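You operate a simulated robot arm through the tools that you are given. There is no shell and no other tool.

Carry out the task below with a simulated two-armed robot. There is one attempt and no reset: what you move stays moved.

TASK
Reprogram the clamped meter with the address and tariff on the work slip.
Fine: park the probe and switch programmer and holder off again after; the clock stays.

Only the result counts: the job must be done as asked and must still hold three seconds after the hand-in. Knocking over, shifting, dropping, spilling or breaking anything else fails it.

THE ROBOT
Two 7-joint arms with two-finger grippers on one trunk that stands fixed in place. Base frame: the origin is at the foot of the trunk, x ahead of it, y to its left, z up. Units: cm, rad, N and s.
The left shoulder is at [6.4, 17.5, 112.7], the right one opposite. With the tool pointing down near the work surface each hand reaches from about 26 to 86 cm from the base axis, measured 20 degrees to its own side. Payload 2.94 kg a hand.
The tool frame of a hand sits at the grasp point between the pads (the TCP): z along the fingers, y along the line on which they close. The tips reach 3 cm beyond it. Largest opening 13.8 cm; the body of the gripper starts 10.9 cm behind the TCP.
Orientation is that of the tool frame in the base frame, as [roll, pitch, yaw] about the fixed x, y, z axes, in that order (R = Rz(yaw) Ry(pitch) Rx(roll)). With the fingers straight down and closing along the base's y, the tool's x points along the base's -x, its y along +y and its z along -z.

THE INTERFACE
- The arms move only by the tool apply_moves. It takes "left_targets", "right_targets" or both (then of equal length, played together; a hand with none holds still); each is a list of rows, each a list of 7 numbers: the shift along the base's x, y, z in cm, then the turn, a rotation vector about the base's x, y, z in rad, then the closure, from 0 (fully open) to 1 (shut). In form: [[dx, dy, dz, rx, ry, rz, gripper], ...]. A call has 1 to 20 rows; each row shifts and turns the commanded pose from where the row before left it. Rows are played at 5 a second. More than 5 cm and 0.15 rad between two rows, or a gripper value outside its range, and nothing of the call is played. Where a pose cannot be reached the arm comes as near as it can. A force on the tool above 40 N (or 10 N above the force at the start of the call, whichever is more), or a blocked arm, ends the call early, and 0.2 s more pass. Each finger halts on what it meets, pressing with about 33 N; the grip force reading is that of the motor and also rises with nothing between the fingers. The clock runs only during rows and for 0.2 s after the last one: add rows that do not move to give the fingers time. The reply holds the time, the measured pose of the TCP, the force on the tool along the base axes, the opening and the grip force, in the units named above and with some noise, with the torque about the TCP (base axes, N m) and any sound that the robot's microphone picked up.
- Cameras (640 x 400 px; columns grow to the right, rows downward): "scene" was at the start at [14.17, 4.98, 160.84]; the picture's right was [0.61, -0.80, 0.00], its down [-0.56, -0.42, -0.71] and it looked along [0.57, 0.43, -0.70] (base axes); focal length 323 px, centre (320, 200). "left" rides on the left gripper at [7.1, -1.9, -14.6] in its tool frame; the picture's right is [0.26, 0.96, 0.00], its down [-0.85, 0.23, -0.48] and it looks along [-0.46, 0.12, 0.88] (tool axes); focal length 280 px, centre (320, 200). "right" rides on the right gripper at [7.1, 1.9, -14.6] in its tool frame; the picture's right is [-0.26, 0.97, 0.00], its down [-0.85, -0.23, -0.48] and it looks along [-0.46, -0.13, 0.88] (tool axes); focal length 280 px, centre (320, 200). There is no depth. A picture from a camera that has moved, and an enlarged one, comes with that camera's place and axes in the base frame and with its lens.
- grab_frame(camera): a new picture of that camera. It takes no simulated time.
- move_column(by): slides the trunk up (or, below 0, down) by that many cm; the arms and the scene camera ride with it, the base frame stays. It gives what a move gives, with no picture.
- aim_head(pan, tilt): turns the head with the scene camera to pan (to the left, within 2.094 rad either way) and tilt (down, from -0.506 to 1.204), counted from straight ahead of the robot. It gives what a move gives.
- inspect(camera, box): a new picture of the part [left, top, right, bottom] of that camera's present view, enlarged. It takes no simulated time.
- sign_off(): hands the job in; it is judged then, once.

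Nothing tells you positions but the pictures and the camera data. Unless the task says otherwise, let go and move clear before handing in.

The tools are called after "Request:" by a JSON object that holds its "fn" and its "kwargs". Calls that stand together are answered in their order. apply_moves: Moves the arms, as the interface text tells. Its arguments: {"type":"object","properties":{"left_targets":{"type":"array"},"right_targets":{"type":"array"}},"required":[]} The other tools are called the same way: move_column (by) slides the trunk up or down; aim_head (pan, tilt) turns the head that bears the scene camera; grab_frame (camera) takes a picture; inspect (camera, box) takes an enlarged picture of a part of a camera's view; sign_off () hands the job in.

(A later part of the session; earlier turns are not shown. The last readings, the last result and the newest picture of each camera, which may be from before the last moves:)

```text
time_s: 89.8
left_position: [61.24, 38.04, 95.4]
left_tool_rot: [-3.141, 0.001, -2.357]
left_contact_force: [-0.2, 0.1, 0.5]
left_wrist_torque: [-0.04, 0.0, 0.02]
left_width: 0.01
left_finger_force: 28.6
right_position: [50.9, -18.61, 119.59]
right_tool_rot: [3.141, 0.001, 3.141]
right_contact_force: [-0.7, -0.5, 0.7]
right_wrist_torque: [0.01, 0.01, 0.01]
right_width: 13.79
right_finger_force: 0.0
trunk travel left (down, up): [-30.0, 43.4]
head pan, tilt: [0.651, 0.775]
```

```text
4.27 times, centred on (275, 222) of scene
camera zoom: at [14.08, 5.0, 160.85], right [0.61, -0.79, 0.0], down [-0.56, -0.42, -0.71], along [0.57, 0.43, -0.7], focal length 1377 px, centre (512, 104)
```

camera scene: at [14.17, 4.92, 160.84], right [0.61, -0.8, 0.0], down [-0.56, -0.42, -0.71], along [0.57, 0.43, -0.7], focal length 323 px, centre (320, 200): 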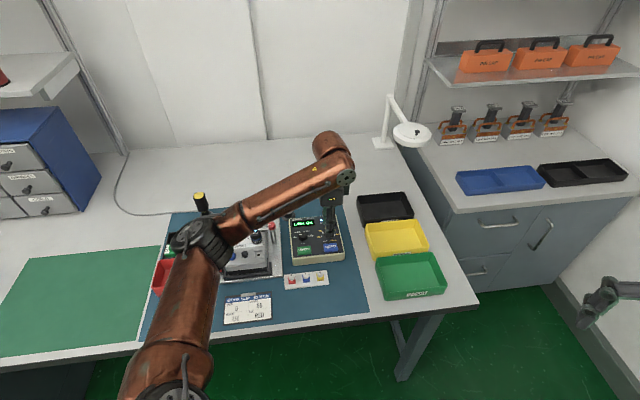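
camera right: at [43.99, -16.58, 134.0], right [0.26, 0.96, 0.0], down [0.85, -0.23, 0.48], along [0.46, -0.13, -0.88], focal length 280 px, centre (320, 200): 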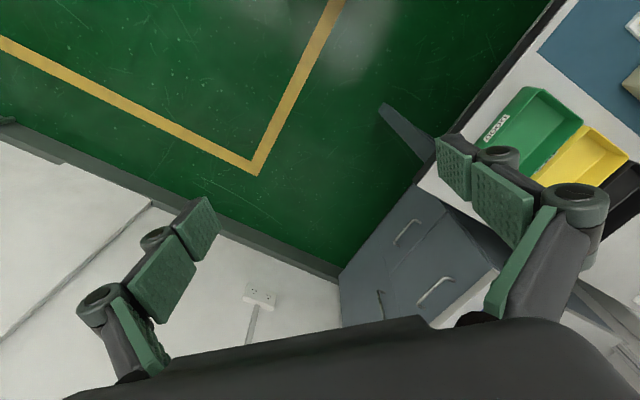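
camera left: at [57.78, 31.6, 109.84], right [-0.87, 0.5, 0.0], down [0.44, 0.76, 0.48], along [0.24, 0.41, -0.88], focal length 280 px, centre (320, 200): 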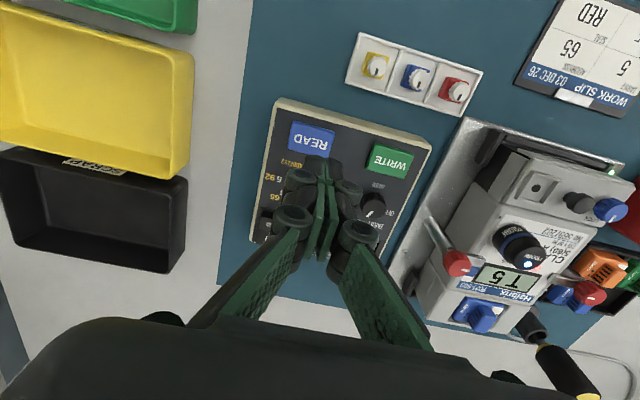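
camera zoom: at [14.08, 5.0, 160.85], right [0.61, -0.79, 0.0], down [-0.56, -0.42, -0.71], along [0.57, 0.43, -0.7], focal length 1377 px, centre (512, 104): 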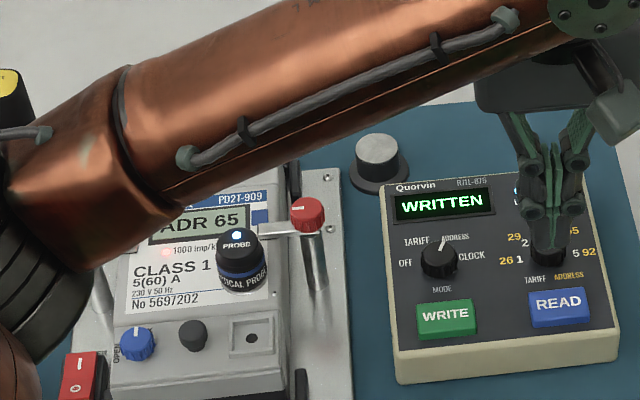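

Both writes took: the meter showed "T 5" and now "ADR 65". Next I'll return the mode dial to OFF, approaching with the hand pre-turned so I can turn it 90° counter-clockwise.

Request:
{"fn": "apply_moves", "kwargs": {"left_targets": [[-0.23, 1.41, 0, 0, 0, -0.1428, 0.9], [-0.23, 1.41, 0, 0, 0, -0.1428, 0.8], [-0.23, 1.41, 0, 0, 0, -0.1428, 0.7], [-0.23, 1.41, 0, 0, 0, -0.1428, 0.7], [-0.23, 1.41, 0, 0, 0, -0.1428, 0.7], [-0.23, 1.42, 0, 0, 0, -0.1428, 0.7], [0, 0, 0, 0, 0, -0.1428, 0.7], [0, 0, 0, 0, 0, -0.1428, 0.7], [0, 0, 0, 0, 0, -0.1428, 0.7], [0, 0, 0, 0, 0, -0.1428, 0.7], [0, 0, 0, 0, 0, -0.1428, 0.7], [0, 0, -2.7, 0, 0, 0, 0.7], [0, 0, -2.7, 0, 0, 0, 0.7], [0, 0, 0, 0, 0, 0, 0.7]]}}

Request:
{"fn": "inspect", "kwargs": {"camera": "left", "box": [260, 100, 380, 200]}}

```text
time_s: 92.8
left_position: [60.07, 46.58, 89.67]
left_tool_rot: [3.141, 0.0, 2.356]
left_contact_force: [-0.3, -0.6, 0.6]
left_wrist_torque: [-0.02, 0.01, 0.0]
left_width: 4.15
left_finger_force: 0.0
right_position: [50.98, -18.56, 119.5]
right_tool_rot: [3.141, 0.002, 3.14]
right_contact_force: [-1.4, 0.3, -0.1]
right_wrist_torque: [-0.02, -0.03, -0.02]
right_width: 13.8
right_finger_force: 0.1
trunk travel left (down, up): [-30.0, 43.4]
head pan, tilt: [0.651, 0.775]
```

```text
4.00 times, centred on (320, 150) of left
camera zoom: at [53.67, 50.15, 104.3], right [0.5, 0.87, 0.0], down [0.76, -0.44, 0.48], along [0.41, -0.24, -0.88], focal length 1122 px, centre (320, 400)
```

zoom: 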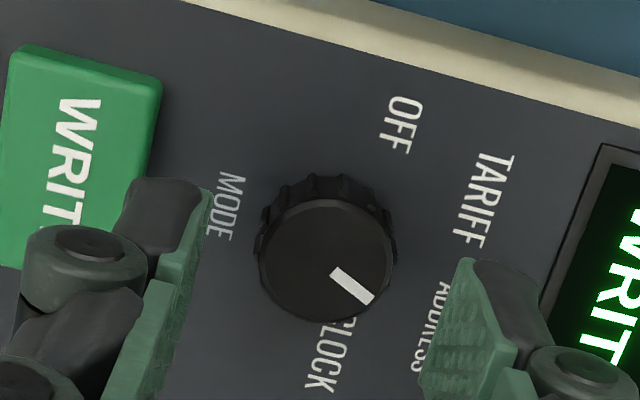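

The near finger is close to WRITE, so I'll narrow the opening to about 3.2 cm before lowering, then grip and turn 90° counter-clockwise to OFF.

Request:
{"fn": "apply_moves", "kwargs": {"left_targets": [[0.06, 0.06, 0, 0, 0, 0, 0.77], [0, 0, 0, 0, 0, 0, 0.77], [0, 0, -1.0, 0, 0, 0, 0.77], [0, 0, -0.6, 0, 0, 0, 0.77], [0, 0, -0.3, 0, 0, 0, 0.77], [0, 0, 0, 0, 0, 0, 0.85], [0, 0, 0, 0, 0, 0, 0.9], [0, 0, 0, 0, 0, 0, 0.9]]}}

Request:
{"fn": "inspect", "kwargs": {"camera": "left", "box": [240, 100, 400, 220]}}

```text
time_s: 94.6
left_position: [59.96, 46.49, 87.85]
left_tool_rot: [3.141, 0.0, 2.359]
left_contact_force: [5.3, 3.6, -0.8]
left_wrist_torque: [0.11, -0.2, -0.03]
left_width: 2.33
left_finger_force: 44.7
right_position: [51.05, -18.54, 119.46]
right_tool_rot: [-3.14, 0.0, -3.141]
right_contact_force: [0.6, 0.5, -0.6]
right_wrist_torque: [0.0, 0.01, 0.02]
right_width: 13.8
right_finger_force: 0.1
trunk travel left (down, up): [-30.0, 43.4]
head pan, tilt: [0.651, 0.775]
```

```text
3.33 times, centred on (320, 160) of left
camera zoom: at [53.68, 50.26, 102.44], right [0.5, 0.87, 0.0], down [0.76, -0.44, 0.48], along [0.41, -0.24, -0.88], focal length 935 px, centre (320, 333)
```

zoom: 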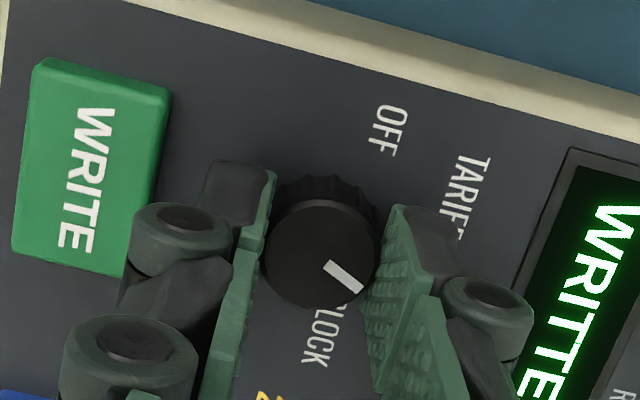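

Request:
{"fn": "apply_moves", "kwargs": {"left_targets": [[0.07, 0.07, 0, 0, 0, 0.1428, 0.9], [0, 0, 0, 0, 0, 0.1428, 0.9], [0, 0, 0, 0, 0, 0.1428, 0.9], [0, 0, 0, 0, 0, 0.1428, 0.9], [0, 0, 0, 0, 0, 0.1428, 0.9], [0, 0, 0, 0, 0, 0.1428, 0.9], [0, 0, 0, 0, 0, 0.1428, 0.9], [0, 0, 0, 0, 0, 0.1428, 0.9], [0, 0, 0, 0, 0, 0.1428, 0.9], [0, 0, 0, 0, 0, 0.1428, 0.9], [0, 0, 0, 0, 0, 0.1428, 0.9], [0, 0, 0, 0, 0, 0, 0.9], [0, 0, 0, 0, 0, 0, 0.8], [0, 0, 0, 0, 0, 0, 0.72], [0, 0, 0, 0, 0, 0, 0.72], [0, 0, 2.0, 0, 0, 0, 0.72], [0, 0, 0, 0, 0, 0, 0.72]]}}

Request:
{"fn": "inspect", "kwargs": {"camera": "left", "box": [260, 100, 380, 200]}}

Request:
{"fn": "inspect", "kwargs": {"camera": "scene", "box": [200, 180, 350, 265]}}

```text
time_s: 98.2
left_position: [60.13, 46.64, 90.0]
left_tool_rot: [3.14, 0.0, -2.355]
left_contact_force: [0.2, -0.1, -0.5]
left_wrist_torque: [0.0, -0.01, 0.01]
left_width: 3.86
left_finger_force: 0.0
right_position: [50.99, -18.5, 119.45]
right_tool_rot: [3.141, 0.0, 3.14]
right_contact_force: [-0.3, -0.1, -0.1]
right_wrist_torque: [-0.02, 0.0, -0.02]
right_width: 13.81
right_finger_force: 0.0
trunk travel left (down, up): [-30.0, 43.4]
head pan, tilt: [0.651, 0.775]
```

```text
4.00 times, centred on (320, 150) of left
camera zoom: at [56.5, 40.26, 104.56], right [-0.87, 0.5, 0.0], down [0.44, 0.76, 0.48], along [0.24, 0.41, -0.88], focal length 1122 px, centre (320, 400)
```

zoom: 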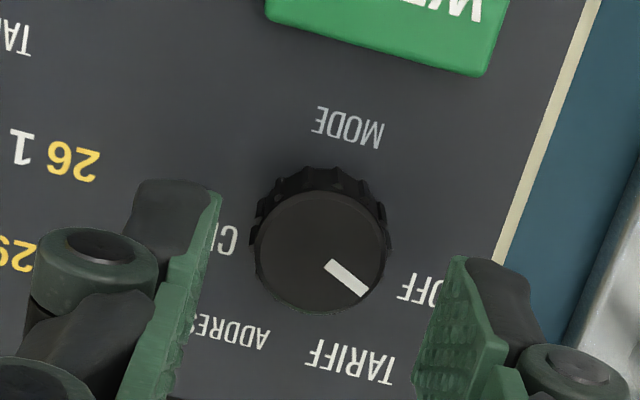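

```text
4.27 times, centred on (275, 222) of scene
camera zoom: at [14.2, 4.95, 160.84], right [0.61, -0.8, 0.0], down [-0.56, -0.42, -0.71], along [0.57, 0.43, -0.7], focal length 1377 px, centre (512, 104)
```

zoom: 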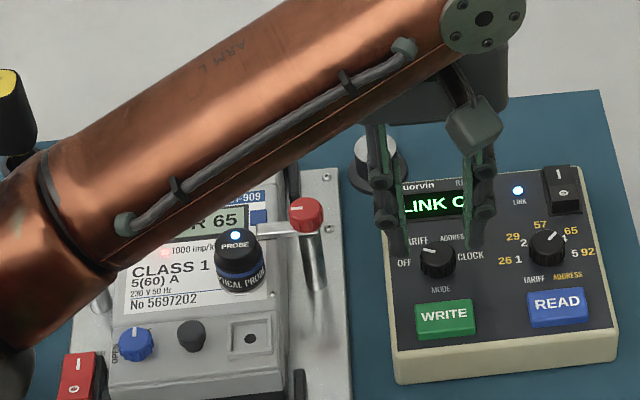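

The display is back to "LINK OK" (mode OFF), though the pointer is about 15° short of its original spot. I'll nudge it the rest of the way.

Request:
{"fn": "apply_moves", "kwargs": {"left_targets": [[0, 0, 0, 0, 0, -0.13, 0.74], [0, 0, 0, 0, 0, -0.13, 0.74], [0, 0, -1.2, 0, 0, 0, 0.74], [0, 0, -0.8, 0, 0, 0, 0.74], [0, 0, 0, 0, 0, 0, 0.83], [0, 0, 0, 0, 0, 0, 0.9], [0, 0, 0, 0, 0, 0, 0.9], [0, 0, 0, 0, 0, 0.09, 0.9], [0, 0, 0, 0, 0, 0.09, 0.9], [0, 0, 0, 0, 0, 0.08, 0.9], [0, 0, 0, 0, 0, 0, 0.9], [0, 0, 0, 0, 0, 0, 0.8], [0, 0, 0, 0, 0, 0, 0.72], [0, 0, 0, 0, 0, 0, 0.72], [0, 0, 2.0, 0, 0, 0, 0.72], [0, 0, 0, 0, 0, 0, 0.72]]}}

Request:
{"fn": "inspect", "kwargs": {"camera": "left", "box": [260, 100, 380, 200]}}

Request:
{"fn": "inspect", "kwargs": {"camera": "scene", "box": [200, 180, 350, 265]}}

```text
time_s: 101.6
left_position: [60.04, 46.72, 89.91]
left_tool_rot: [-3.141, -0.002, -2.355]
left_contact_force: [0.3, 0.7, 0.0]
left_wrist_torque: [0.01, 0.0, -0.02]
left_width: 3.85
left_finger_force: 0.0
right_position: [51.03, -18.46, 119.52]
right_tool_rot: [-3.141, 0.001, -3.141]
right_contact_force: [-1.0, 0.1, 0.1]
right_wrist_torque: [-0.01, 0.03, -0.03]
right_width: 13.79
right_finger_force: 0.0
trunk travel left (down, up): [-30.0, 43.4]
head pan, tilt: [0.651, 0.775]
```

```text
4.00 times, centred on (320, 150) of left
camera zoom: at [56.53, 40.28, 104.46], right [-0.87, 0.5, 0.0], down [0.44, 0.76, 0.48], along [0.24, 0.41, -0.88], focal length 1122 px, centre (320, 400)
```

zoom: 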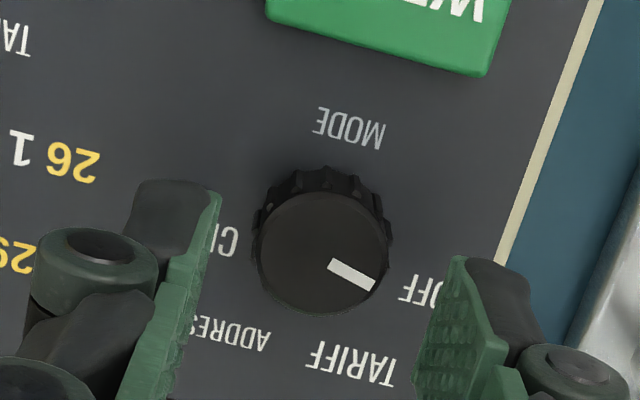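

```text
4.27 times, centred on (275, 222) of scene
camera zoom: at [14.2, 4.95, 160.83], right [0.61, -0.8, 0.0], down [-0.56, -0.42, -0.71], along [0.57, 0.43, -0.7], focal length 1377 px, centre (512, 104)
```

zoom: 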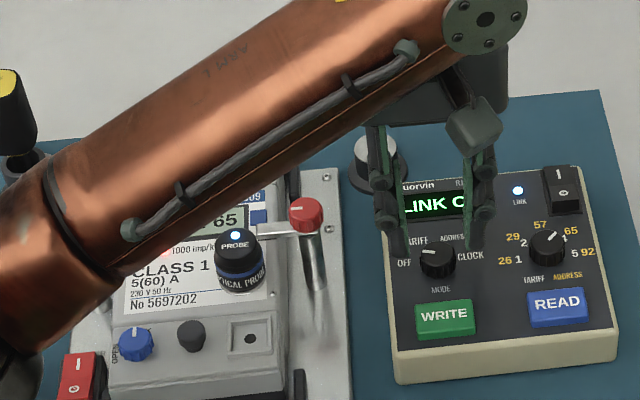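

The mode pointer is back at OFF. Next I'll retrieve the probe: rise, go over the meter port, and check alignment before lowering.

Request:
{"fn": "apply_moves", "kwargs": {"left_targets": [[0, 0, 4, 0, 0, 0, 0.68], [0, 0, 4.15, 0, 0, 0, 0.62], [-3.61, 2.73, 0, 0, 0, 0, 0.62], [-3.61, 2.73, 0, 0, 0, 0, 0.62], [-3.61, 2.72, 0, 0, 0, 0, 0.62], [0, 0, -2, 0, 0, 0, 0.62], [0, 0, 0, 0, 0, 0, 0.62]]}}

Request:
{"fn": "grab_frame", "kwargs": {"camera": "left"}}

Request:
{"fn": "inspect", "kwargs": {"camera": "left", "box": [260, 100, 380, 200]}}

Request:
{"fn": "inspect", "kwargs": {"camera": "scene", "box": [200, 180, 350, 265]}}

```text
time_s: 103.2
left_position: [49.21, 54.86, 96.34]
left_tool_rot: [3.141, 0.001, -2.356]
left_contact_force: [-0.5, 0.2, -0.4]
left_wrist_torque: [-0.01, -0.04, 0.01]
left_width: 5.24
left_finger_force: 0.0
right_position: [50.9, -18.54, 119.57]
right_tool_rot: [-3.141, -0.002, -3.141]
right_contact_force: [-0.7, -0.4, 1.4]
right_wrist_torque: [0.01, -0.01, -0.02]
right_width: 13.79
right_finger_force: 0.0
trunk travel left (down, up): [-30.0, 43.4]
head pan, tilt: [0.651, 0.775]
```

```text
taken
camera left: at [45.52, 48.42, 110.82], right [-0.87, 0.5, 0.0], down [0.44, 0.76, 0.48], along [0.24, 0.41, -0.88], focal length 280 px, centre (320, 200)
```

left: 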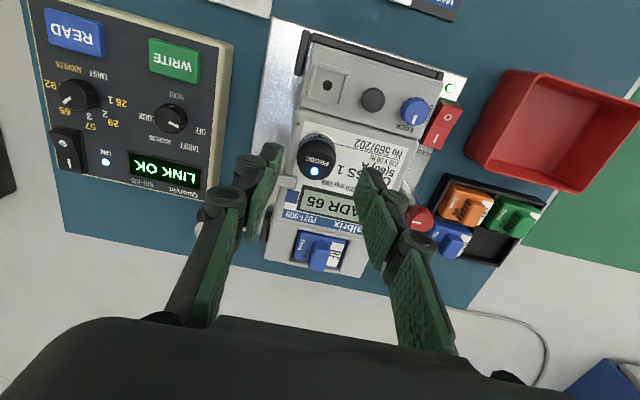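

```text
4.00 times, centred on (320, 150) of left
camera zoom: at [45.52, 48.42, 110.82], right [-0.87, 0.5, 0.0], down [0.44, 0.76, 0.48], along [0.24, 0.41, -0.88], focal length 1122 px, centre (320, 400)
```

zoom: 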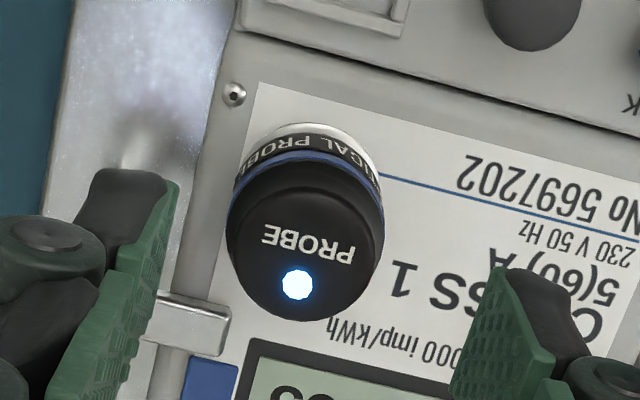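

```text
4.27 times, centred on (275, 222) of scene
camera zoom: at [14.04, 4.93, 160.86], right [0.61, -0.8, 0.0], down [-0.56, -0.42, -0.71], along [0.57, 0.43, -0.7], focal length 1377 px, centre (512, 104)
```

zoom: 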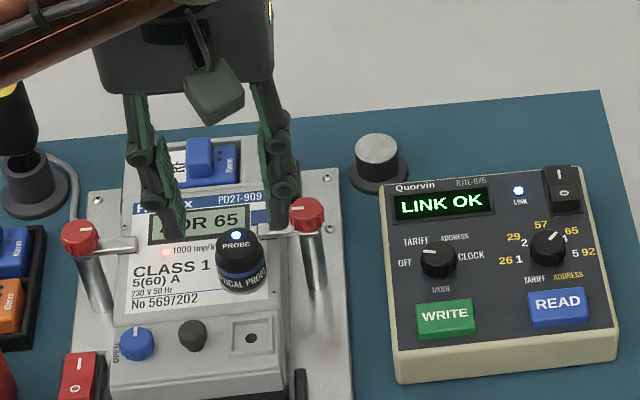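

The probe sits about 0.2 cm to the right of centre. I'll correct and lower to the grip height.

Request:
{"fn": "apply_moves", "kwargs": {"left_targets": [[0.14, -0.14, -1.5, 0, 0, 0, 0.62], [0, 0, -1.5, 0, 0, 0, 0.62], [0, 0, -1.2, 0, 0, 0, 0.62], [0, 0, -0.28, 0, 0, 0, 0.62], [0, 0, 0, 0, 0, 0, 0.62]]}}

Request:
{"fn": "inspect", "kwargs": {"camera": "left", "box": [260, 110, 380, 220]}}

Request:
{"fn": "inspect", "kwargs": {"camera": "scene", "box": [220, 190, 310, 260]}}

```text
time_s: 104.4
left_position: [49.39, 54.77, 91.35]
left_tool_rot: [3.141, 0.001, -2.356]
left_contact_force: [0.0, -1.2, 1.3]
left_wrist_torque: [0.05, -0.02, 0.01]
left_width: 5.23
left_finger_force: 0.0
right_position: [51.04, -18.66, 119.52]
right_tool_rot: [-3.141, -0.001, -3.141]
right_contact_force: [0.5, 0.6, 0.9]
right_wrist_torque: [-0.02, 0.0, 0.0]
right_width: 13.78
right_finger_force: 0.1
trunk travel left (down, up): [-30.0, 43.4]
head pan, tilt: [0.651, 0.775]
```

```text
3.64 times, centred on (320, 165) of left
camera zoom: at [45.76, 48.28, 106.05], right [-0.87, 0.5, 0.0], down [0.44, 0.76, 0.48], along [0.24, 0.41, -0.88], focal length 1020 px, centre (320, 327)
```

zoom: 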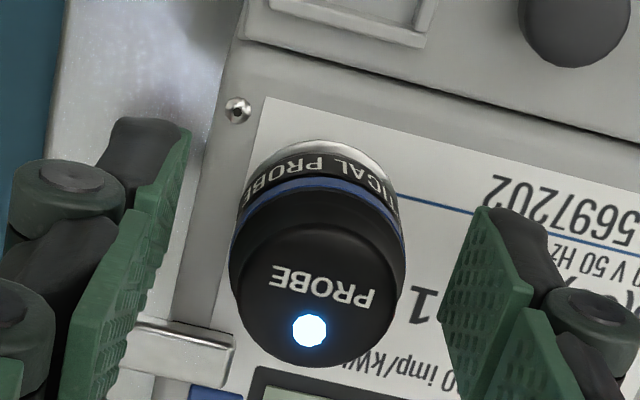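

```text
5.71 times, centred on (265, 225) of scene
camera zoom: at [14.16, 4.93, 160.84], right [0.61, -0.8, 0.0], down [-0.56, -0.42, -0.71], along [0.57, 0.43, -0.7], focal length 1844 px, centre (634, 57)
```

zoom: 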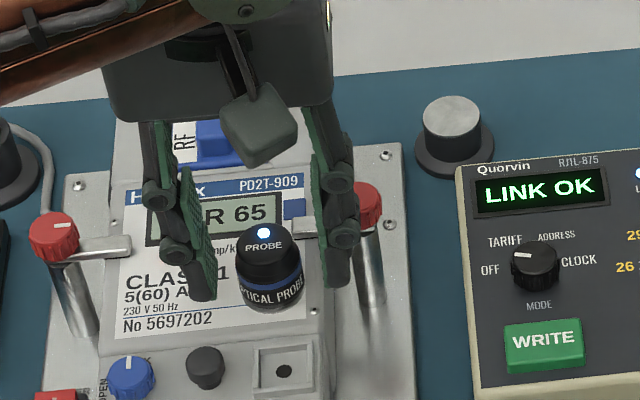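

Centred. Gripping the probe.

Request:
{"fn": "apply_moves", "kwargs": {"left_targets": [[0, 0, 0, 0, 0, 0, 0.72], [0, 0, 0, 0, 0, 0, 0.82], [0, 0, 0, 0, 0, 0, 0.9], [0, 0, 0, 0, 0, 0, 0.9], [0, 0, 0, 0, 0, 0, 0.9]]}}

Request:
{"fn": "inspect", "kwargs": {"camera": "left", "box": [260, 110, 380, 220]}}

```text
time_s: 105.6
left_position: [49.36, 54.62, 91.49]
left_tool_rot: [-3.14, 0.0, -2.355]
left_contact_force: [0.1, 0.7, -0.8]
left_wrist_torque: [-0.04, -0.05, -0.01]
left_width: 3.08
left_finger_force: 21.6
right_position: [50.92, -18.51, 119.56]
right_tool_rot: [-3.139, 0.001, -3.141]
right_contact_force: [0.2, 0.0, 0.3]
right_wrist_torque: [-0.01, -0.02, -0.02]
right_width: 13.81
right_finger_force: 0.0
trunk travel left (down, up): [-30.0, 43.4]
head pan, tilt: [0.651, 0.775]
```

```text
3.64 times, centred on (320, 165) of left
camera zoom: at [45.76, 48.29, 106.07], right [-0.87, 0.5, 0.0], down [0.44, 0.76, 0.48], along [0.24, 0.41, -0.88], focal length 1020 px, centre (320, 327)
```

zoom: 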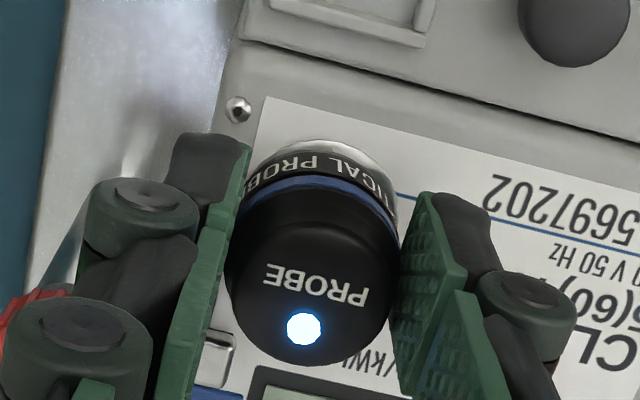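

Holding it. Lifting straight off the port and carrying it back over the parking stand.

Request:
{"fn": "apply_moves", "kwargs": {"left_targets": [[0, 0, 0.5, 0, 0, 0, 0.9], [0, 0, 1.0, 0, 0, 0, 0.9], [0, 0, 2.5, 0, 0, 0, 0.9], [0, 0, 2.5, 0, 0, 0, 0.9], [3.46, 0.74, 0, 0, 0, 0, 0.9], [3.46, 0.74, 0, 0, 0, 0, 0.9], [3.46, 0.74, 0, 0, 0, 0, 0.9], [3.46, 0.74, 0, 0, 0, 0, 0.9], [3.46, 0.74, 0, 0, 0, 0, 0.9], [0, 0, -3, 0, 0, 0, 0.9], [0, 0, -3, 0, 0, 0, 0.9], [0, 0, -2.5, 0, 0, 0, 0.9], [0, 0, 0, 0, 0, 0, 0.9]]}}

Request:
{"fn": "inspect", "kwargs": {"camera": "left", "box": [260, 100, 380, 220]}}

Request:
{"fn": "inspect", "kwargs": {"camera": "scene", "box": [240, 160, 340, 240]}}

```text
time_s: 108.4
left_position: [66.77, 58.31, 89.62]
left_tool_rot: [3.141, 0.002, -2.358]
left_contact_force: [-1.2, 0.1, 0.0]
left_wrist_torque: [0.02, -0.02, 0.04]
left_width: 3.11
left_finger_force: 21.9
right_position: [50.96, -18.51, 119.48]
right_tool_rot: [-3.141, 0.0, -3.141]
right_contact_force: [0.1, -0.9, -0.3]
right_wrist_torque: [0.01, 0.01, 0.01]
right_width: 13.81
right_finger_force: 0.1
trunk travel left (down, up): [-30.0, 43.4]
head pan, tilt: [0.651, 0.775]
```

```text
3.33 times, centred on (320, 160) of left
camera zoom: at [63.16, 51.86, 104.2], right [-0.87, 0.5, 0.0], down [0.44, 0.76, 0.48], along [0.24, 0.41, -0.88], focal length 935 px, centre (320, 333)
```

zoom: 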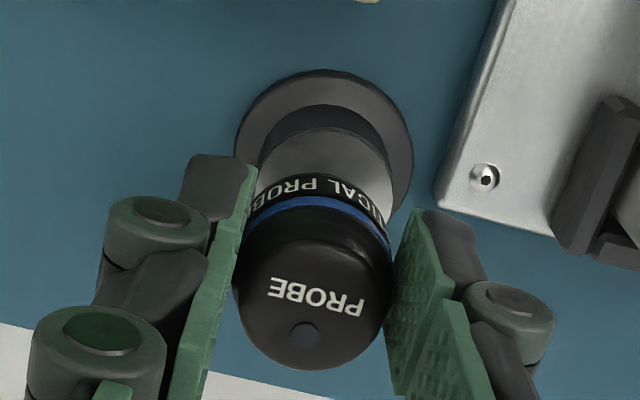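

```text
5.00 times, centred on (290, 200) of scene
camera zoom: at [14.18, 4.89, 160.85], right [0.61, -0.8, 0.0], down [-0.56, -0.42, -0.71], along [0.57, 0.43, -0.7], focal length 1613 px, centre (470, 200)
```

zoom: 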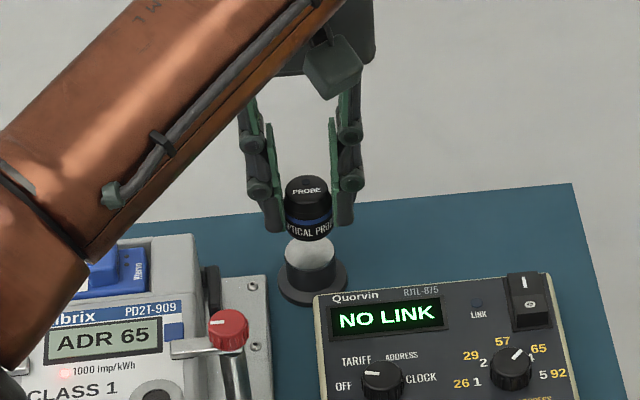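

The probe is over the stand, about 0.15 cm to the right of centre. Correct and lower to contact.

Request:
{"fn": "apply_moves", "kwargs": {"left_targets": [[-0.1, 0.1, -0.8, 0, 0, 0, 0.9], [0, 0, -0.7, 0, 0, 0, 0.9], [0, 0, -0.25, 0, 0, 0, 0.9], [0, 0, -0.2, 0, 0, 0, 0.9], [0, 0, 0, 0, 0, 0, 0.9]]}}

Request:
{"fn": "inspect", "kwargs": {"camera": "left", "box": [260, 100, 380, 220]}}

```text
time_s: 109.6
left_position: [66.49, 58.48, 87.56]
left_tool_rot: [-3.141, 0.0, -2.357]
left_contact_force: [-0.2, -0.3, -0.7]
left_wrist_torque: [0.02, -0.02, 0.0]
left_width: 3.07
left_finger_force: 22.3
right_position: [50.85, -18.49, 119.61]
right_tool_rot: [3.141, 0.0, -3.141]
right_contact_force: [0.6, 0.5, 0.8]
right_wrist_torque: [0.0, 0.0, -0.01]
right_width: 13.83
right_finger_force: 0.1
trunk travel left (down, up): [-30.0, 43.4]
head pan, tilt: [0.651, 0.775]
```

```text
3.33 times, centred on (320, 160) of left
camera zoom: at [63.03, 52.13, 102.21], right [-0.87, 0.5, 0.0], down [0.44, 0.76, 0.48], along [0.24, 0.41, -0.88], focal length 935 px, centre (320, 333)
```

zoom: 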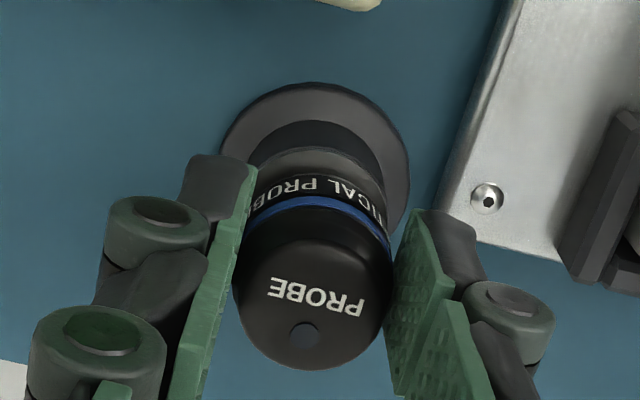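

Request:
{"fn": "apply_moves", "kwargs": {"left_targets": [[0, 0, -0.15, 0, 0, 0, 0.9], [0, 0, -0.15, 0, 0, 0, 0.9], [0, 0, 0, 0, 0, 0, 0.9]]}}

Request:
{"fn": "inspect", "kwargs": {"camera": "left", "box": [260, 100, 380, 220]}}

Request:
{"fn": "inspect", "kwargs": {"camera": "scene", "box": [265, 190, 315, 230]}}

```text
time_s: 110.4
left_position: [66.66, 58.52, 87.24]
left_tool_rot: [-3.141, 0.001, -2.356]
left_contact_force: [0.2, -0.8, -0.3]
left_wrist_torque: [0.0, 0.0, -0.03]
left_width: 3.08
left_finger_force: 22.3
right_position: [50.88, -18.58, 119.45]
right_tool_rot: [-3.14, 0.001, 3.141]
right_contact_force: [-0.3, -0.1, 0.4]
right_wrist_torque: [-0.01, -0.02, 0.01]
right_width: 13.8
right_finger_force: 0.0
trunk travel left (down, up): [-30.0, 43.4]
head pan, tilt: [0.651, 0.775]
```

```text
3.33 times, centred on (320, 160) of left
camera zoom: at [63.02, 52.11, 101.92], right [-0.87, 0.5, 0.0], down [0.44, 0.76, 0.48], along [0.24, 0.41, -0.88], focal length 935 px, centre (320, 333)
```

zoom: 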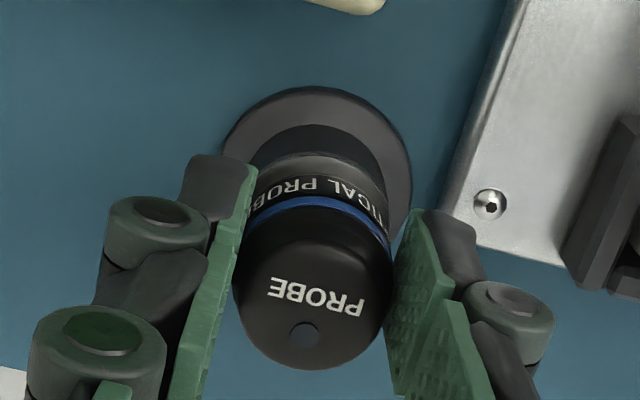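

```text
10.00 times, centred on (290, 210) of scene
camera zoom: at [14.19, 4.93, 160.84], right [0.61, -0.8, 0.0], down [-0.56, -0.42, -0.71], along [0.57, 0.43, -0.7], focal length 3227 px, centre (620, 100)
```

zoom: 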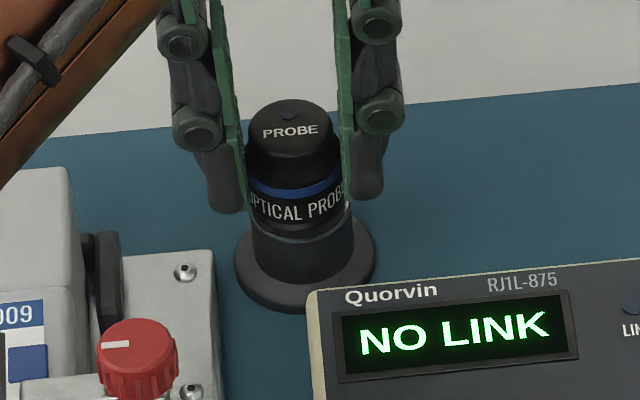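

Request:
{"fn": "apply_moves", "kwargs": {"left_targets": [[0, 0, -0.15, 0, 0, 0, 0.9], [0, 0, -0.1, 0, 0, 0, 0.9], [0, 0, 0, 0, 0, 0, 0.9]]}}

Request:
{"fn": "inspect", "kwargs": {"camera": "scene", "box": [265, 190, 315, 230]}}

```text
time_s: 111.2
left_position: [66.53, 58.58, 87.27]
left_tool_rot: [-3.14, 0.002, -2.355]
left_contact_force: [2.1, 1.8, 12.3]
left_wrist_torque: [0.08, 0.02, 0.01]
left_width: 3.05
left_finger_force: 21.6
right_position: [50.84, -18.66, 119.57]
right_tool_rot: [-3.141, 0.001, 3.141]
right_contact_force: [-0.7, 0.2, 0.3]
right_wrist_torque: [-0.01, -0.01, 0.0]
right_width: 13.79
right_finger_force: 0.0
trunk travel left (down, up): [-30.0, 43.4]
head pan, tilt: [0.651, 0.775]
```

```text
10.00 times, centred on (290, 210) of scene
camera zoom: at [14.05, 4.82, 160.87], right [0.61, -0.8, 0.0], down [-0.56, -0.42, -0.71], along [0.57, 0.43, -0.7], focal length 3227 px, centre (620, 100)
```

zoom: 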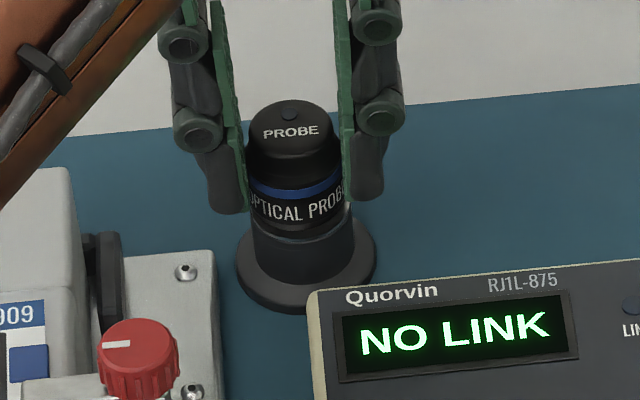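

Request:
{"fn": "apply_moves", "kwargs": {"left_targets": [[0, 0, 0.2, 0, 0, 0, 0.9], [0, 0, 0, 0, 0, 0, 0.9]]}}

Request:
{"fn": "inspect", "kwargs": {"camera": "left", "box": [290, 120, 350, 170]}}

```text
time_s: 111.8
left_position: [66.54, 58.36, 87.36]
left_tool_rot: [3.14, 0.001, -2.356]
left_contact_force: [1.4, 2.1, 8.4]
left_wrist_torque: [0.14, -0.1, -0.02]
left_width: 3.06
left_finger_force: 21.8
right_position: [50.92, -18.64, 119.53]
right_tool_rot: [-3.142, -0.001, 3.141]
right_contact_force: [-0.2, 1.0, 0.7]
right_wrist_torque: [0.0, 0.01, -0.03]
right_width: 13.81
right_finger_force: 0.0
trunk travel left (down, up): [-30.0, 43.4]
head pan, tilt: [0.651, 0.775]
```

```text
8.00 times, centred on (320, 145) of left
camera zoom: at [62.97, 52.03, 101.89], right [-0.87, 0.5, 0.0], down [0.44, 0.76, 0.48], along [0.24, 0.41, -0.88], focal length 2243 px, centre (320, 640)
```

zoom: 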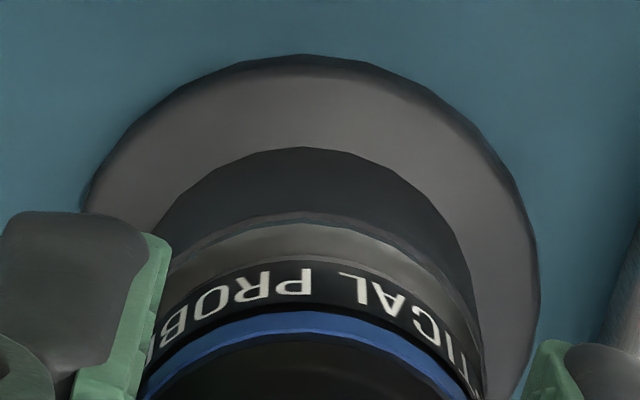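

The probe rests on the stand but about 0.3–0.4 cm off toward the back. I'll lift a touch, shift it forward to centre it, and set it down again.

Request:
{"fn": "apply_moves", "kwargs": {"left_targets": [[0, 0, 0.5, 0, 0, 0, 0.9], [-0.23, -0.23, 0, 0, 0, 0, 0.9], [0, 0, 0, 0, 0, 0, 0.9], [0, 0, -0.25, 0, 0, 0, 0.9], [0, 0, -0.15, 0, 0, 0, 0.9], [0, 0, 0, 0, 0, 0, 0.9]]}}

Request:
{"fn": "inspect", "kwargs": {"camera": "left", "box": [290, 120, 350, 170]}}

Request:
{"fn": "inspect", "kwargs": {"camera": "scene", "box": [265, 190, 315, 230]}}

```text
time_s: 113.2
left_position: [66.37, 58.29, 87.29]
left_tool_rot: [3.141, 0.001, -2.355]
left_contact_force: [0.0, 0.7, 0.0]
left_wrist_torque: [0.02, -0.01, -0.01]
left_width: 3.11
left_finger_force: 22.1
right_position: [50.98, -18.57, 119.56]
right_tool_rot: [3.14, 0.0, 3.141]
right_contact_force: [0.2, -0.3, 0.7]
right_wrist_torque: [0.02, -0.01, 0.0]
right_width: 13.8
right_finger_force: 0.0
trunk travel left (down, up): [-30.0, 43.4]
head pan, tilt: [0.651, 0.775]
```

```text
8.00 times, centred on (320, 145) of left
camera zoom: at [62.82, 51.86, 101.92], right [-0.87, 0.5, 0.0], down [0.44, 0.76, 0.48], along [0.24, 0.41, -0.88], focal length 2243 px, centre (320, 640)
```

zoom: 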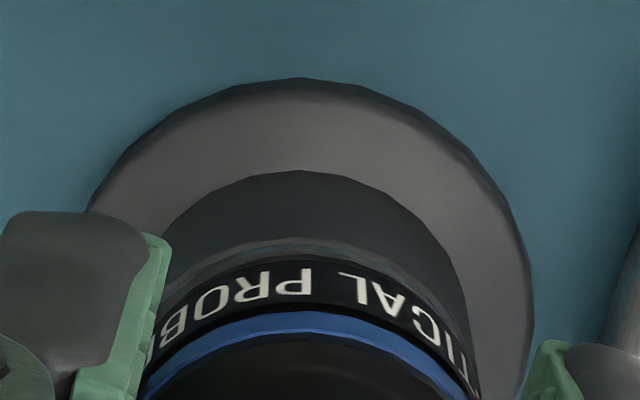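

```text
10.00 times, centred on (290, 210) of scene
camera zoom: at [14.18, 4.94, 160.84], right [0.61, -0.8, 0.0], down [-0.56, -0.42, -0.71], along [0.57, 0.43, -0.7], focal length 3227 px, centre (620, 100)
```

zoom: 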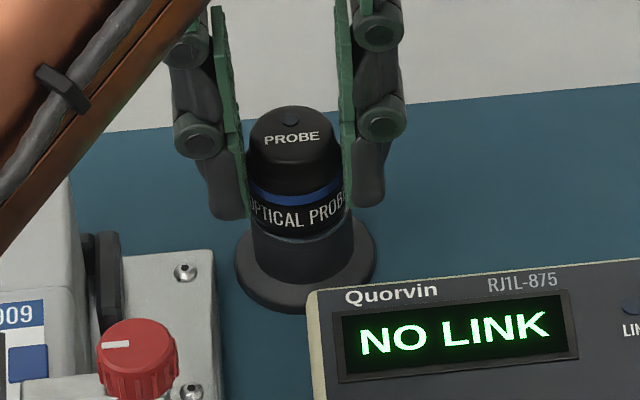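

Concentric now. Settling the last millimetre and releasing.

Request:
{"fn": "apply_moves", "kwargs": {"left_targets": [[0, 0, -0.1, 0, 0, 0, 0.9], [0, 0, 0, 0, 0, 0, 0.9], [0, 0, 0, 0, 0, 0, 0.8], [0, 0, 0, 0, 0, 0, 0.72], [0, 0, 0, 0, 0, 0, 0.62], [0, 0, 0, 0, 0, 0, 0.6], [0, 0, 0, 0, 0, 0, 0.6]]}}

Request:
{"fn": "inspect", "kwargs": {"camera": "left", "box": [260, 100, 380, 220]}}

Request:
{"fn": "inspect", "kwargs": {"camera": "scene", "box": [265, 190, 315, 230]}}

```text
time_s: 114.8
left_position: [66.43, 58.24, 87.26]
left_tool_rot: [-3.141, 0.0, -2.358]
left_contact_force: [-0.3, -1.4, 0.6]
left_wrist_torque: [0.01, -0.01, 0.02]
left_width: 5.53
left_finger_force: 0.0
right_position: [51.12, -18.61, 119.37]
right_tool_rot: [3.141, 0.001, 3.141]
right_contact_force: [0.0, 0.9, -0.5]
right_wrist_torque: [-0.01, 0.01, 0.03]
right_width: 13.78
right_finger_force: 0.0
trunk travel left (down, up): [-30.0, 43.4]
head pan, tilt: [0.651, 0.775]
```

```text
3.33 times, centred on (320, 160) of left
camera zoom: at [62.79, 51.86, 101.87], right [-0.87, 0.5, 0.0], down [0.44, 0.76, 0.48], along [0.24, 0.41, -0.88], focal length 935 px, centre (320, 333)
```

zoom: 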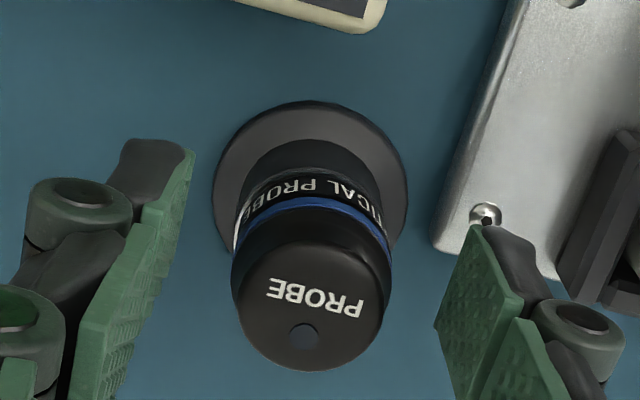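

```text
10.00 times, centred on (290, 210) of scene
camera zoom: at [14.17, 4.92, 160.84], right [0.61, -0.8, 0.0], down [-0.56, -0.42, -0.71], along [0.57, 0.43, -0.7], focal length 3227 px, centre (620, 100)
```

zoom: 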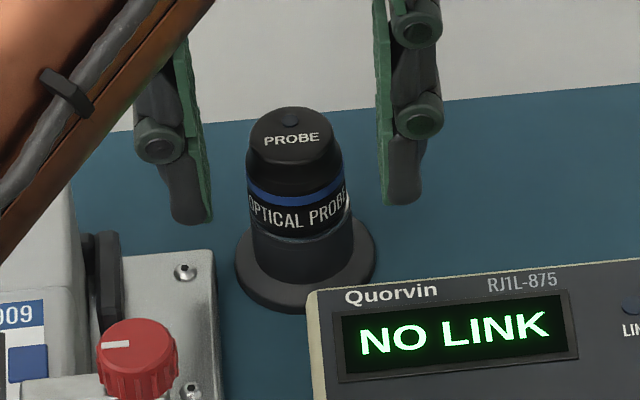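

The probe is parked upright and free. I'll lift off, close the fingers and go over the O end of the programmer's rocker.

Request:
{"fn": "apply_moves", "kwargs": {"left_targets": [[0, 0, 1.5, 0, 0, 0, 0.6], [0, 0, 3.5, 0, 0, 0, 0.6], [0, 0, 4, 0, 0, 0, 0.6], [0.89, -3.85, 0, 0, 0, 0, 0.8], [0.89, -3.85, 0, 0, 0, 0, 1], [0.89, -3.85, 0, 0, 0, 0, 1], [0.9, -3.86, 0, 0, 0, 0, 1], [0, 0, -3.2, 0, 0, 0, 1], [0, 0, 0, 0, 0, 0, 1]]}}

Request:
{"fn": "grab_frame", "kwargs": {"camera": "left"}}

Request:
{"fn": "inspect", "kwargs": {"camera": "left", "box": [260, 80, 380, 190]}}

Request:
{"fn": "inspect", "kwargs": {"camera": "scene", "box": [260, 180, 350, 250]}}

```text
time_s: 116.8
left_position: [69.87, 42.74, 93.17]
left_tool_rot: [-3.14, 0.002, -2.355]
left_contact_force: [0.2, -0.4, 0.2]
left_wrist_torque: [0.05, -0.02, 0.0]
left_width: 0.04
left_finger_force: 28.0
right_position: [50.92, -18.65, 119.46]
right_tool_rot: [-3.141, -0.001, 3.141]
right_contact_force: [-0.3, -0.2, 0.3]
right_wrist_torque: [0.05, -0.01, 0.02]
right_width: 13.78
right_finger_force: 0.1
trunk travel left (down, up): [-30.0, 43.4]
head pan, tilt: [0.651, 0.775]
```

```text
taken
camera left: at [66.26, 36.39, 107.76], right [-0.87, 0.5, 0.0], down [0.44, 0.76, 0.48], along [0.24, 0.41, -0.88], focal length 280 px, centre (320, 200)
```

left: 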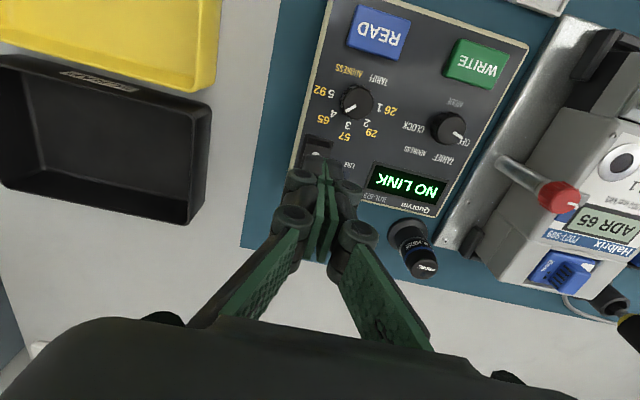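

```text
3.64 times, centred on (320, 135) of left
camera zoom: at [66.26, 36.39, 107.76], right [-0.87, 0.5, 0.0], down [0.44, 0.76, 0.48], along [0.24, 0.41, -0.88], focal length 1020 px, centre (320, 436)
```

zoom: 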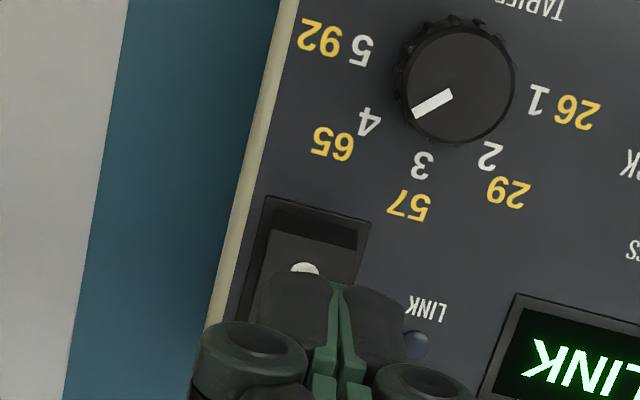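

```text
5.71 times, centred on (305, 215) of scene
camera zoom: at [14.11, 4.78, 160.86], right [0.61, -0.8, 0.0], down [-0.56, -0.42, -0.71], along [0.57, 0.43, -0.7], focal length 1844 px, centre (406, 114)
```

zoom: 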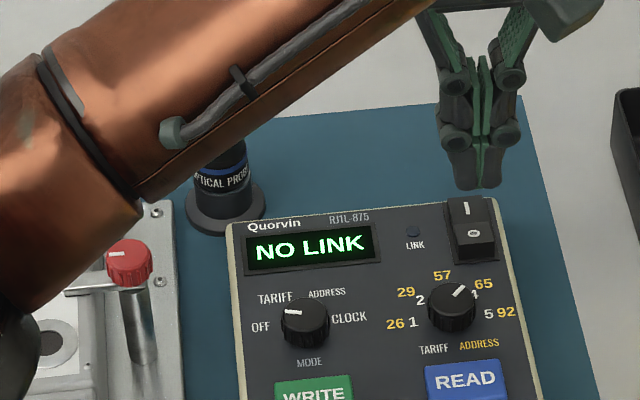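

Small correction to centre on the O half of the rocker, then press down.

Request:
{"fn": "apply_moves", "kwargs": {"left_targets": [[0.28, 0, 0, 0, 0, 0, 1], [0, 0, -3, 0, 0, 0, 1], [0, 0, -1.5, 0, 0, 0, 1], [0, 0, -0.3, 0, 0, 0, 1], [0, 0, -0.3, 0, 0, 0, 1], [0, 0, -0.2, 0, 0, 0, 1], [0, 0, 0, 0, 0, 0, 1]]}}

Request:
{"fn": "inspect", "kwargs": {"camera": "left", "box": [240, 60, 440, 200]}}

```text
time_s: 118.4
left_position: [70.06, 42.7, 87.89]
left_tool_rot: [-3.141, 0.0, -2.355]
left_contact_force: [1.1, -0.6, 1.1]
left_wrist_torque: [-0.03, 0.0, 0.01]
left_width: 0.59
left_finger_force: 28.3
right_position: [50.94, -18.6, 119.48]
right_tool_rot: [-3.142, 0.001, -3.14]
right_contact_force: [0.1, -0.4, -0.1]
right_wrist_torque: [0.03, 0.05, -0.02]
right_width: 13.78
right_finger_force: 0.0
trunk travel left (down, up): [-30.0, 43.4]
head pan, tilt: [0.651, 0.775]
```

```text
2.86 times, centred on (340, 130) of left
camera zoom: at [66.59, 36.37, 102.41], right [-0.87, 0.5, 0.0], down [0.44, 0.76, 0.48], along [0.24, 0.41, -0.88], focal length 801 px, centre (263, 400)
```

zoom: 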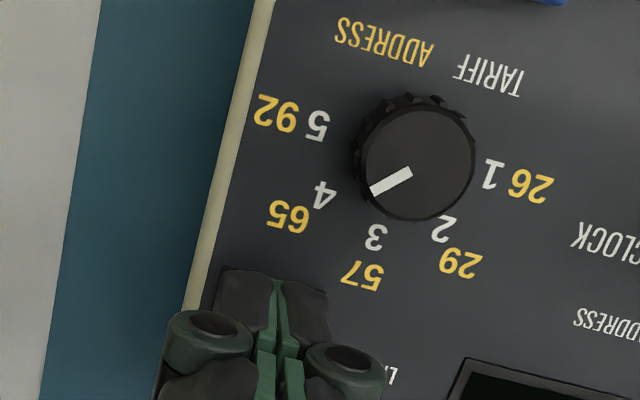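

Request:
{"fn": "apply_moves", "kwargs": {"left_targets": [[0, 0, -0.15, 0, 0, 0, 1], [0, 0, -0.15, 0, 0, 0, 1], [0, 0, 0, 0, 0, 0, 1]]}}

Request:
{"fn": "inspect", "kwargs": {"camera": "scene", "box": [260, 180, 350, 250]}}

```text
time_s: 119.2
left_position: [70.27, 42.73, 87.42]
left_tool_rot: [-3.141, 0.0, -2.357]
left_contact_force: [0.5, -0.8, 0.0]
left_wrist_torque: [0.0, -0.03, 0.0]
left_width: 0.01
left_finger_force: 28.1
right_position: [50.96, -18.69, 119.48]
right_tool_rot: [-3.141, 0.001, 3.141]
right_contact_force: [0.2, 0.2, 0.5]
right_wrist_torque: [0.02, 0.01, -0.03]
right_width: 13.79
right_finger_force: 0.1
trunk travel left (down, up): [-30.0, 43.4]
head pan, tilt: [0.651, 0.775]
heard: click
```

```text
5.71 times, centred on (305, 215) of scene
camera zoom: at [14.17, 4.9, 160.84], right [0.61, -0.8, 0.0], down [-0.56, -0.42, -0.71], along [0.57, 0.43, -0.7], focal length 1844 px, centre (406, 114)
```

zoom: 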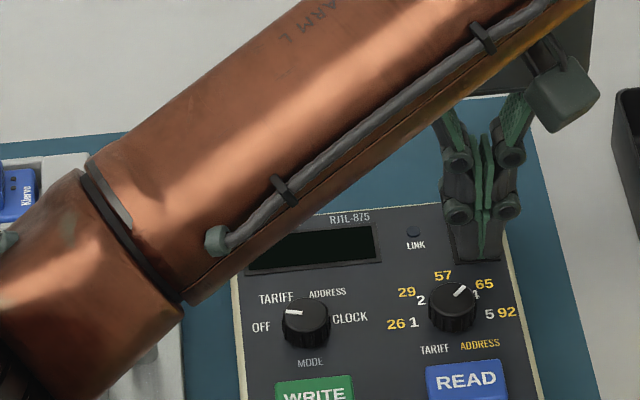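

Click, and the programmer's display is dark, so it is off. Lifting and crossing to the O end of the holder's rocker near (37.5, 59.1).

Request:
{"fn": "apply_moves", "kwargs": {"left_targets": [[0, 0, 1, 0, 0, 0, 1], [0, 0, 3, 0, 0, 0, 1], [0, 0, 3.5, 0, 0, 0, 1], [0, 0, 3.5, 0, 0, 0, 1], [-4.0975, 2.0375, 0, 0, 0, 0, 1], [-4.0975, 2.0375, 0, 0, 0, 0, 1], [-4.0975, 2.0375, 0, 0, 0, 0, 1], [-4.0975, 2.0375, 0, 0, 0, 0, 1], [-4.0975, 2.0375, 0, 0, 0, 0, 1], [-4.0975, 2.0375, 0, 0, 0, 0, 1], [-4.0975, 2.0375, 0, 0, 0, 0, 1], [-4.0975, 2.0375, 0, 0, 0, 0, 1], [0, 0, -4, 0, 0, 0, 1], [0, 0, -3, 0, 0, 0, 1], [0, 0, 0, 0, 0, 0, 1]]}}

Request:
{"fn": "grab_frame", "kwargs": {"camera": "left"}}

Request:
{"fn": "inspect", "kwargs": {"camera": "left", "box": [260, 70, 380, 190]}}

```text
time_s: 122.4
left_position: [37.36, 58.93, 91.44]
left_tool_rot: [-3.141, -0.001, -2.357]
left_contact_force: [1.2, -0.7, 0.0]
left_wrist_torque: [0.0, 0.0, 0.0]
left_width: 0.0
left_finger_force: 28.1
right_position: [50.95, -18.57, 119.35]
right_tool_rot: [3.14, 0.001, 3.142]
right_contact_force: [0.2, -0.3, -0.5]
right_wrist_torque: [0.01, 0.0, 0.0]
right_width: 13.81
right_finger_force: 0.0
trunk travel left (down, up): [-30.0, 43.4]
head pan, tilt: [0.651, 0.775]
```

```text
taken
camera left: at [33.68, 52.63, 105.97], right [-0.87, 0.5, 0.0], down [0.44, 0.76, 0.48], along [0.24, 0.41, -0.88], focal length 280 px, centre (320, 200)
```

left: 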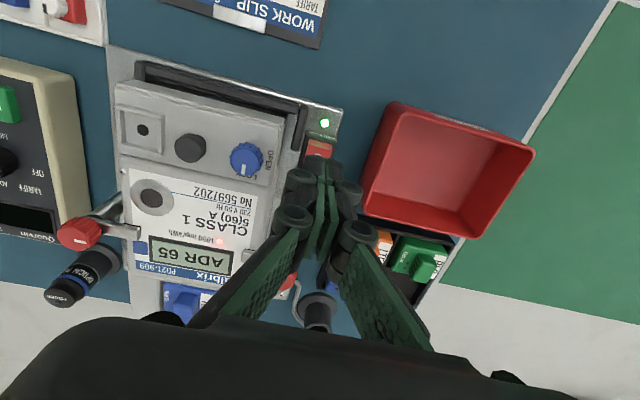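

```text
3.33 times, centred on (320, 130) of left
camera zoom: at [33.68, 52.63, 105.97], right [-0.87, 0.5, 0.0], down [0.44, 0.76, 0.48], along [0.24, 0.41, -0.88], focal length 935 px, centre (320, 433)
```

zoom: 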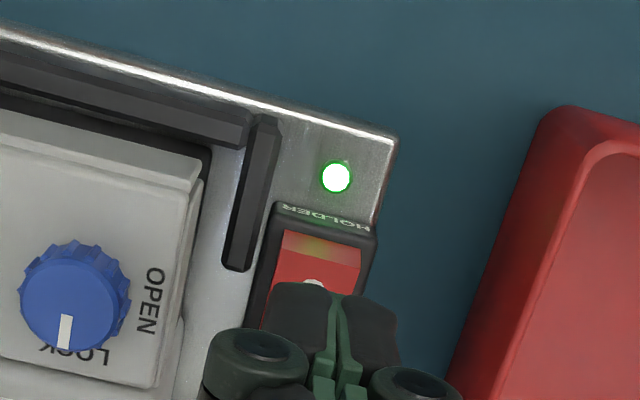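

I'll shift back a little onto the O half, then press.

Request:
{"fn": "apply_moves", "kwargs": {"left_targets": [[0.28, 0.28, 0, 0, 0, 0, 1], [0, 0, -3, 0, 0, 0, 1], [0, 0, -0.8, 0, 0, 0, 1], [0, 0, -0.3, 0, 0, 0, 1], [0, 0, -0.3, 0, 0, 0, 1], [0, 0, -0.3, 0, 0, 0, 1], [0, 0, -0.2, 0, 0, 0, 1], [0, 0, 0, 0, 0, 0, 1]]}}

Request:
{"fn": "inspect", "kwargs": {"camera": "left", "box": [260, 50, 380, 190]}}

```text
time_s: 124.2
left_position: [37.58, 59.45, 86.54]
left_tool_rot: [-3.14, 0.001, -2.356]
left_contact_force: [0.0, -0.3, -0.7]
left_wrist_torque: [-0.02, -0.02, -0.01]
left_width: 0.0
left_finger_force: 28.3
right_position: [50.93, -18.5, 119.57]
right_tool_rot: [-3.142, -0.001, 3.14]
right_contact_force: [1.1, -0.5, 0.5]
right_wrist_torque: [-0.01, 0.04, 0.0]
right_width: 13.82
right_finger_force: 0.1
trunk travel left (down, up): [-30.0, 43.4]
head pan, tilt: [0.651, 0.775]
```

```text
2.86 times, centred on (320, 120) of left
camera zoom: at [34.1, 53.09, 101.14], right [-0.87, 0.5, 0.0], down [0.44, 0.76, 0.48], along [0.24, 0.41, -0.88], focal length 801 px, centre (320, 429)
```

zoom: 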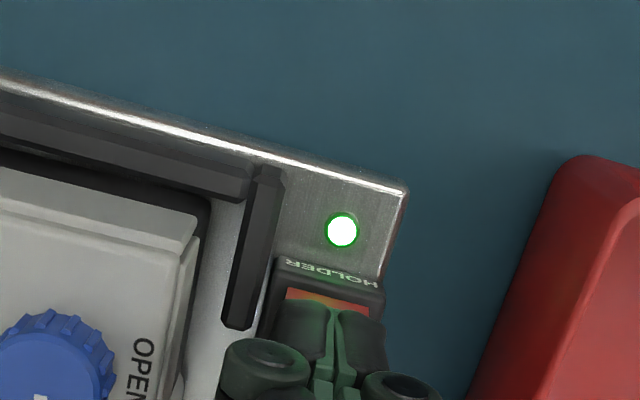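

Request:
{"fn": "apply_moves", "kwargs": {"left_targets": [[0, 0, -0.2, 0, 0, 0, 1], [0, 0, -0.2, 0, 0, 0, 1], [0, 0, -0.1, 0, 0, 0, 1], [0, 0, 0, 0, 0, 0, 1]]}}

Request:
{"fn": "inspect", "kwargs": {"camera": "left", "box": [260, 50, 380, 190]}}

```text
time_s: 125.2
left_position: [37.61, 59.37, 86.08]
left_tool_rot: [3.141, -0.001, -2.356]
left_contact_force: [-0.2, -0.4, -0.7]
left_wrist_torque: [0.01, 0.03, -0.02]
left_width: 0.0
left_finger_force: 27.7
right_position: [51.01, -18.58, 119.45]
right_tool_rot: [-3.141, 0.0, 3.141]
right_contact_force: [-0.3, -0.1, 0.4]
right_wrist_torque: [0.03, 0.0, 0.04]
right_width: 13.81
right_finger_force: 0.0
trunk travel left (down, up): [-30.0, 43.4]
head pan, tilt: [0.651, 0.775]
heard: click
```

```text
2.86 times, centred on (320, 120) of left
camera zoom: at [34.08, 53.05, 100.65], right [-0.87, 0.5, 0.0], down [0.44, 0.76, 0.48], along [0.24, 0.41, -0.88], focal length 801 px, centre (320, 429)
```

zoom: 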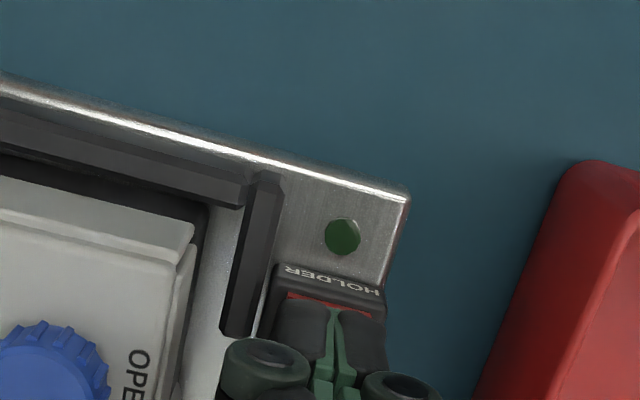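

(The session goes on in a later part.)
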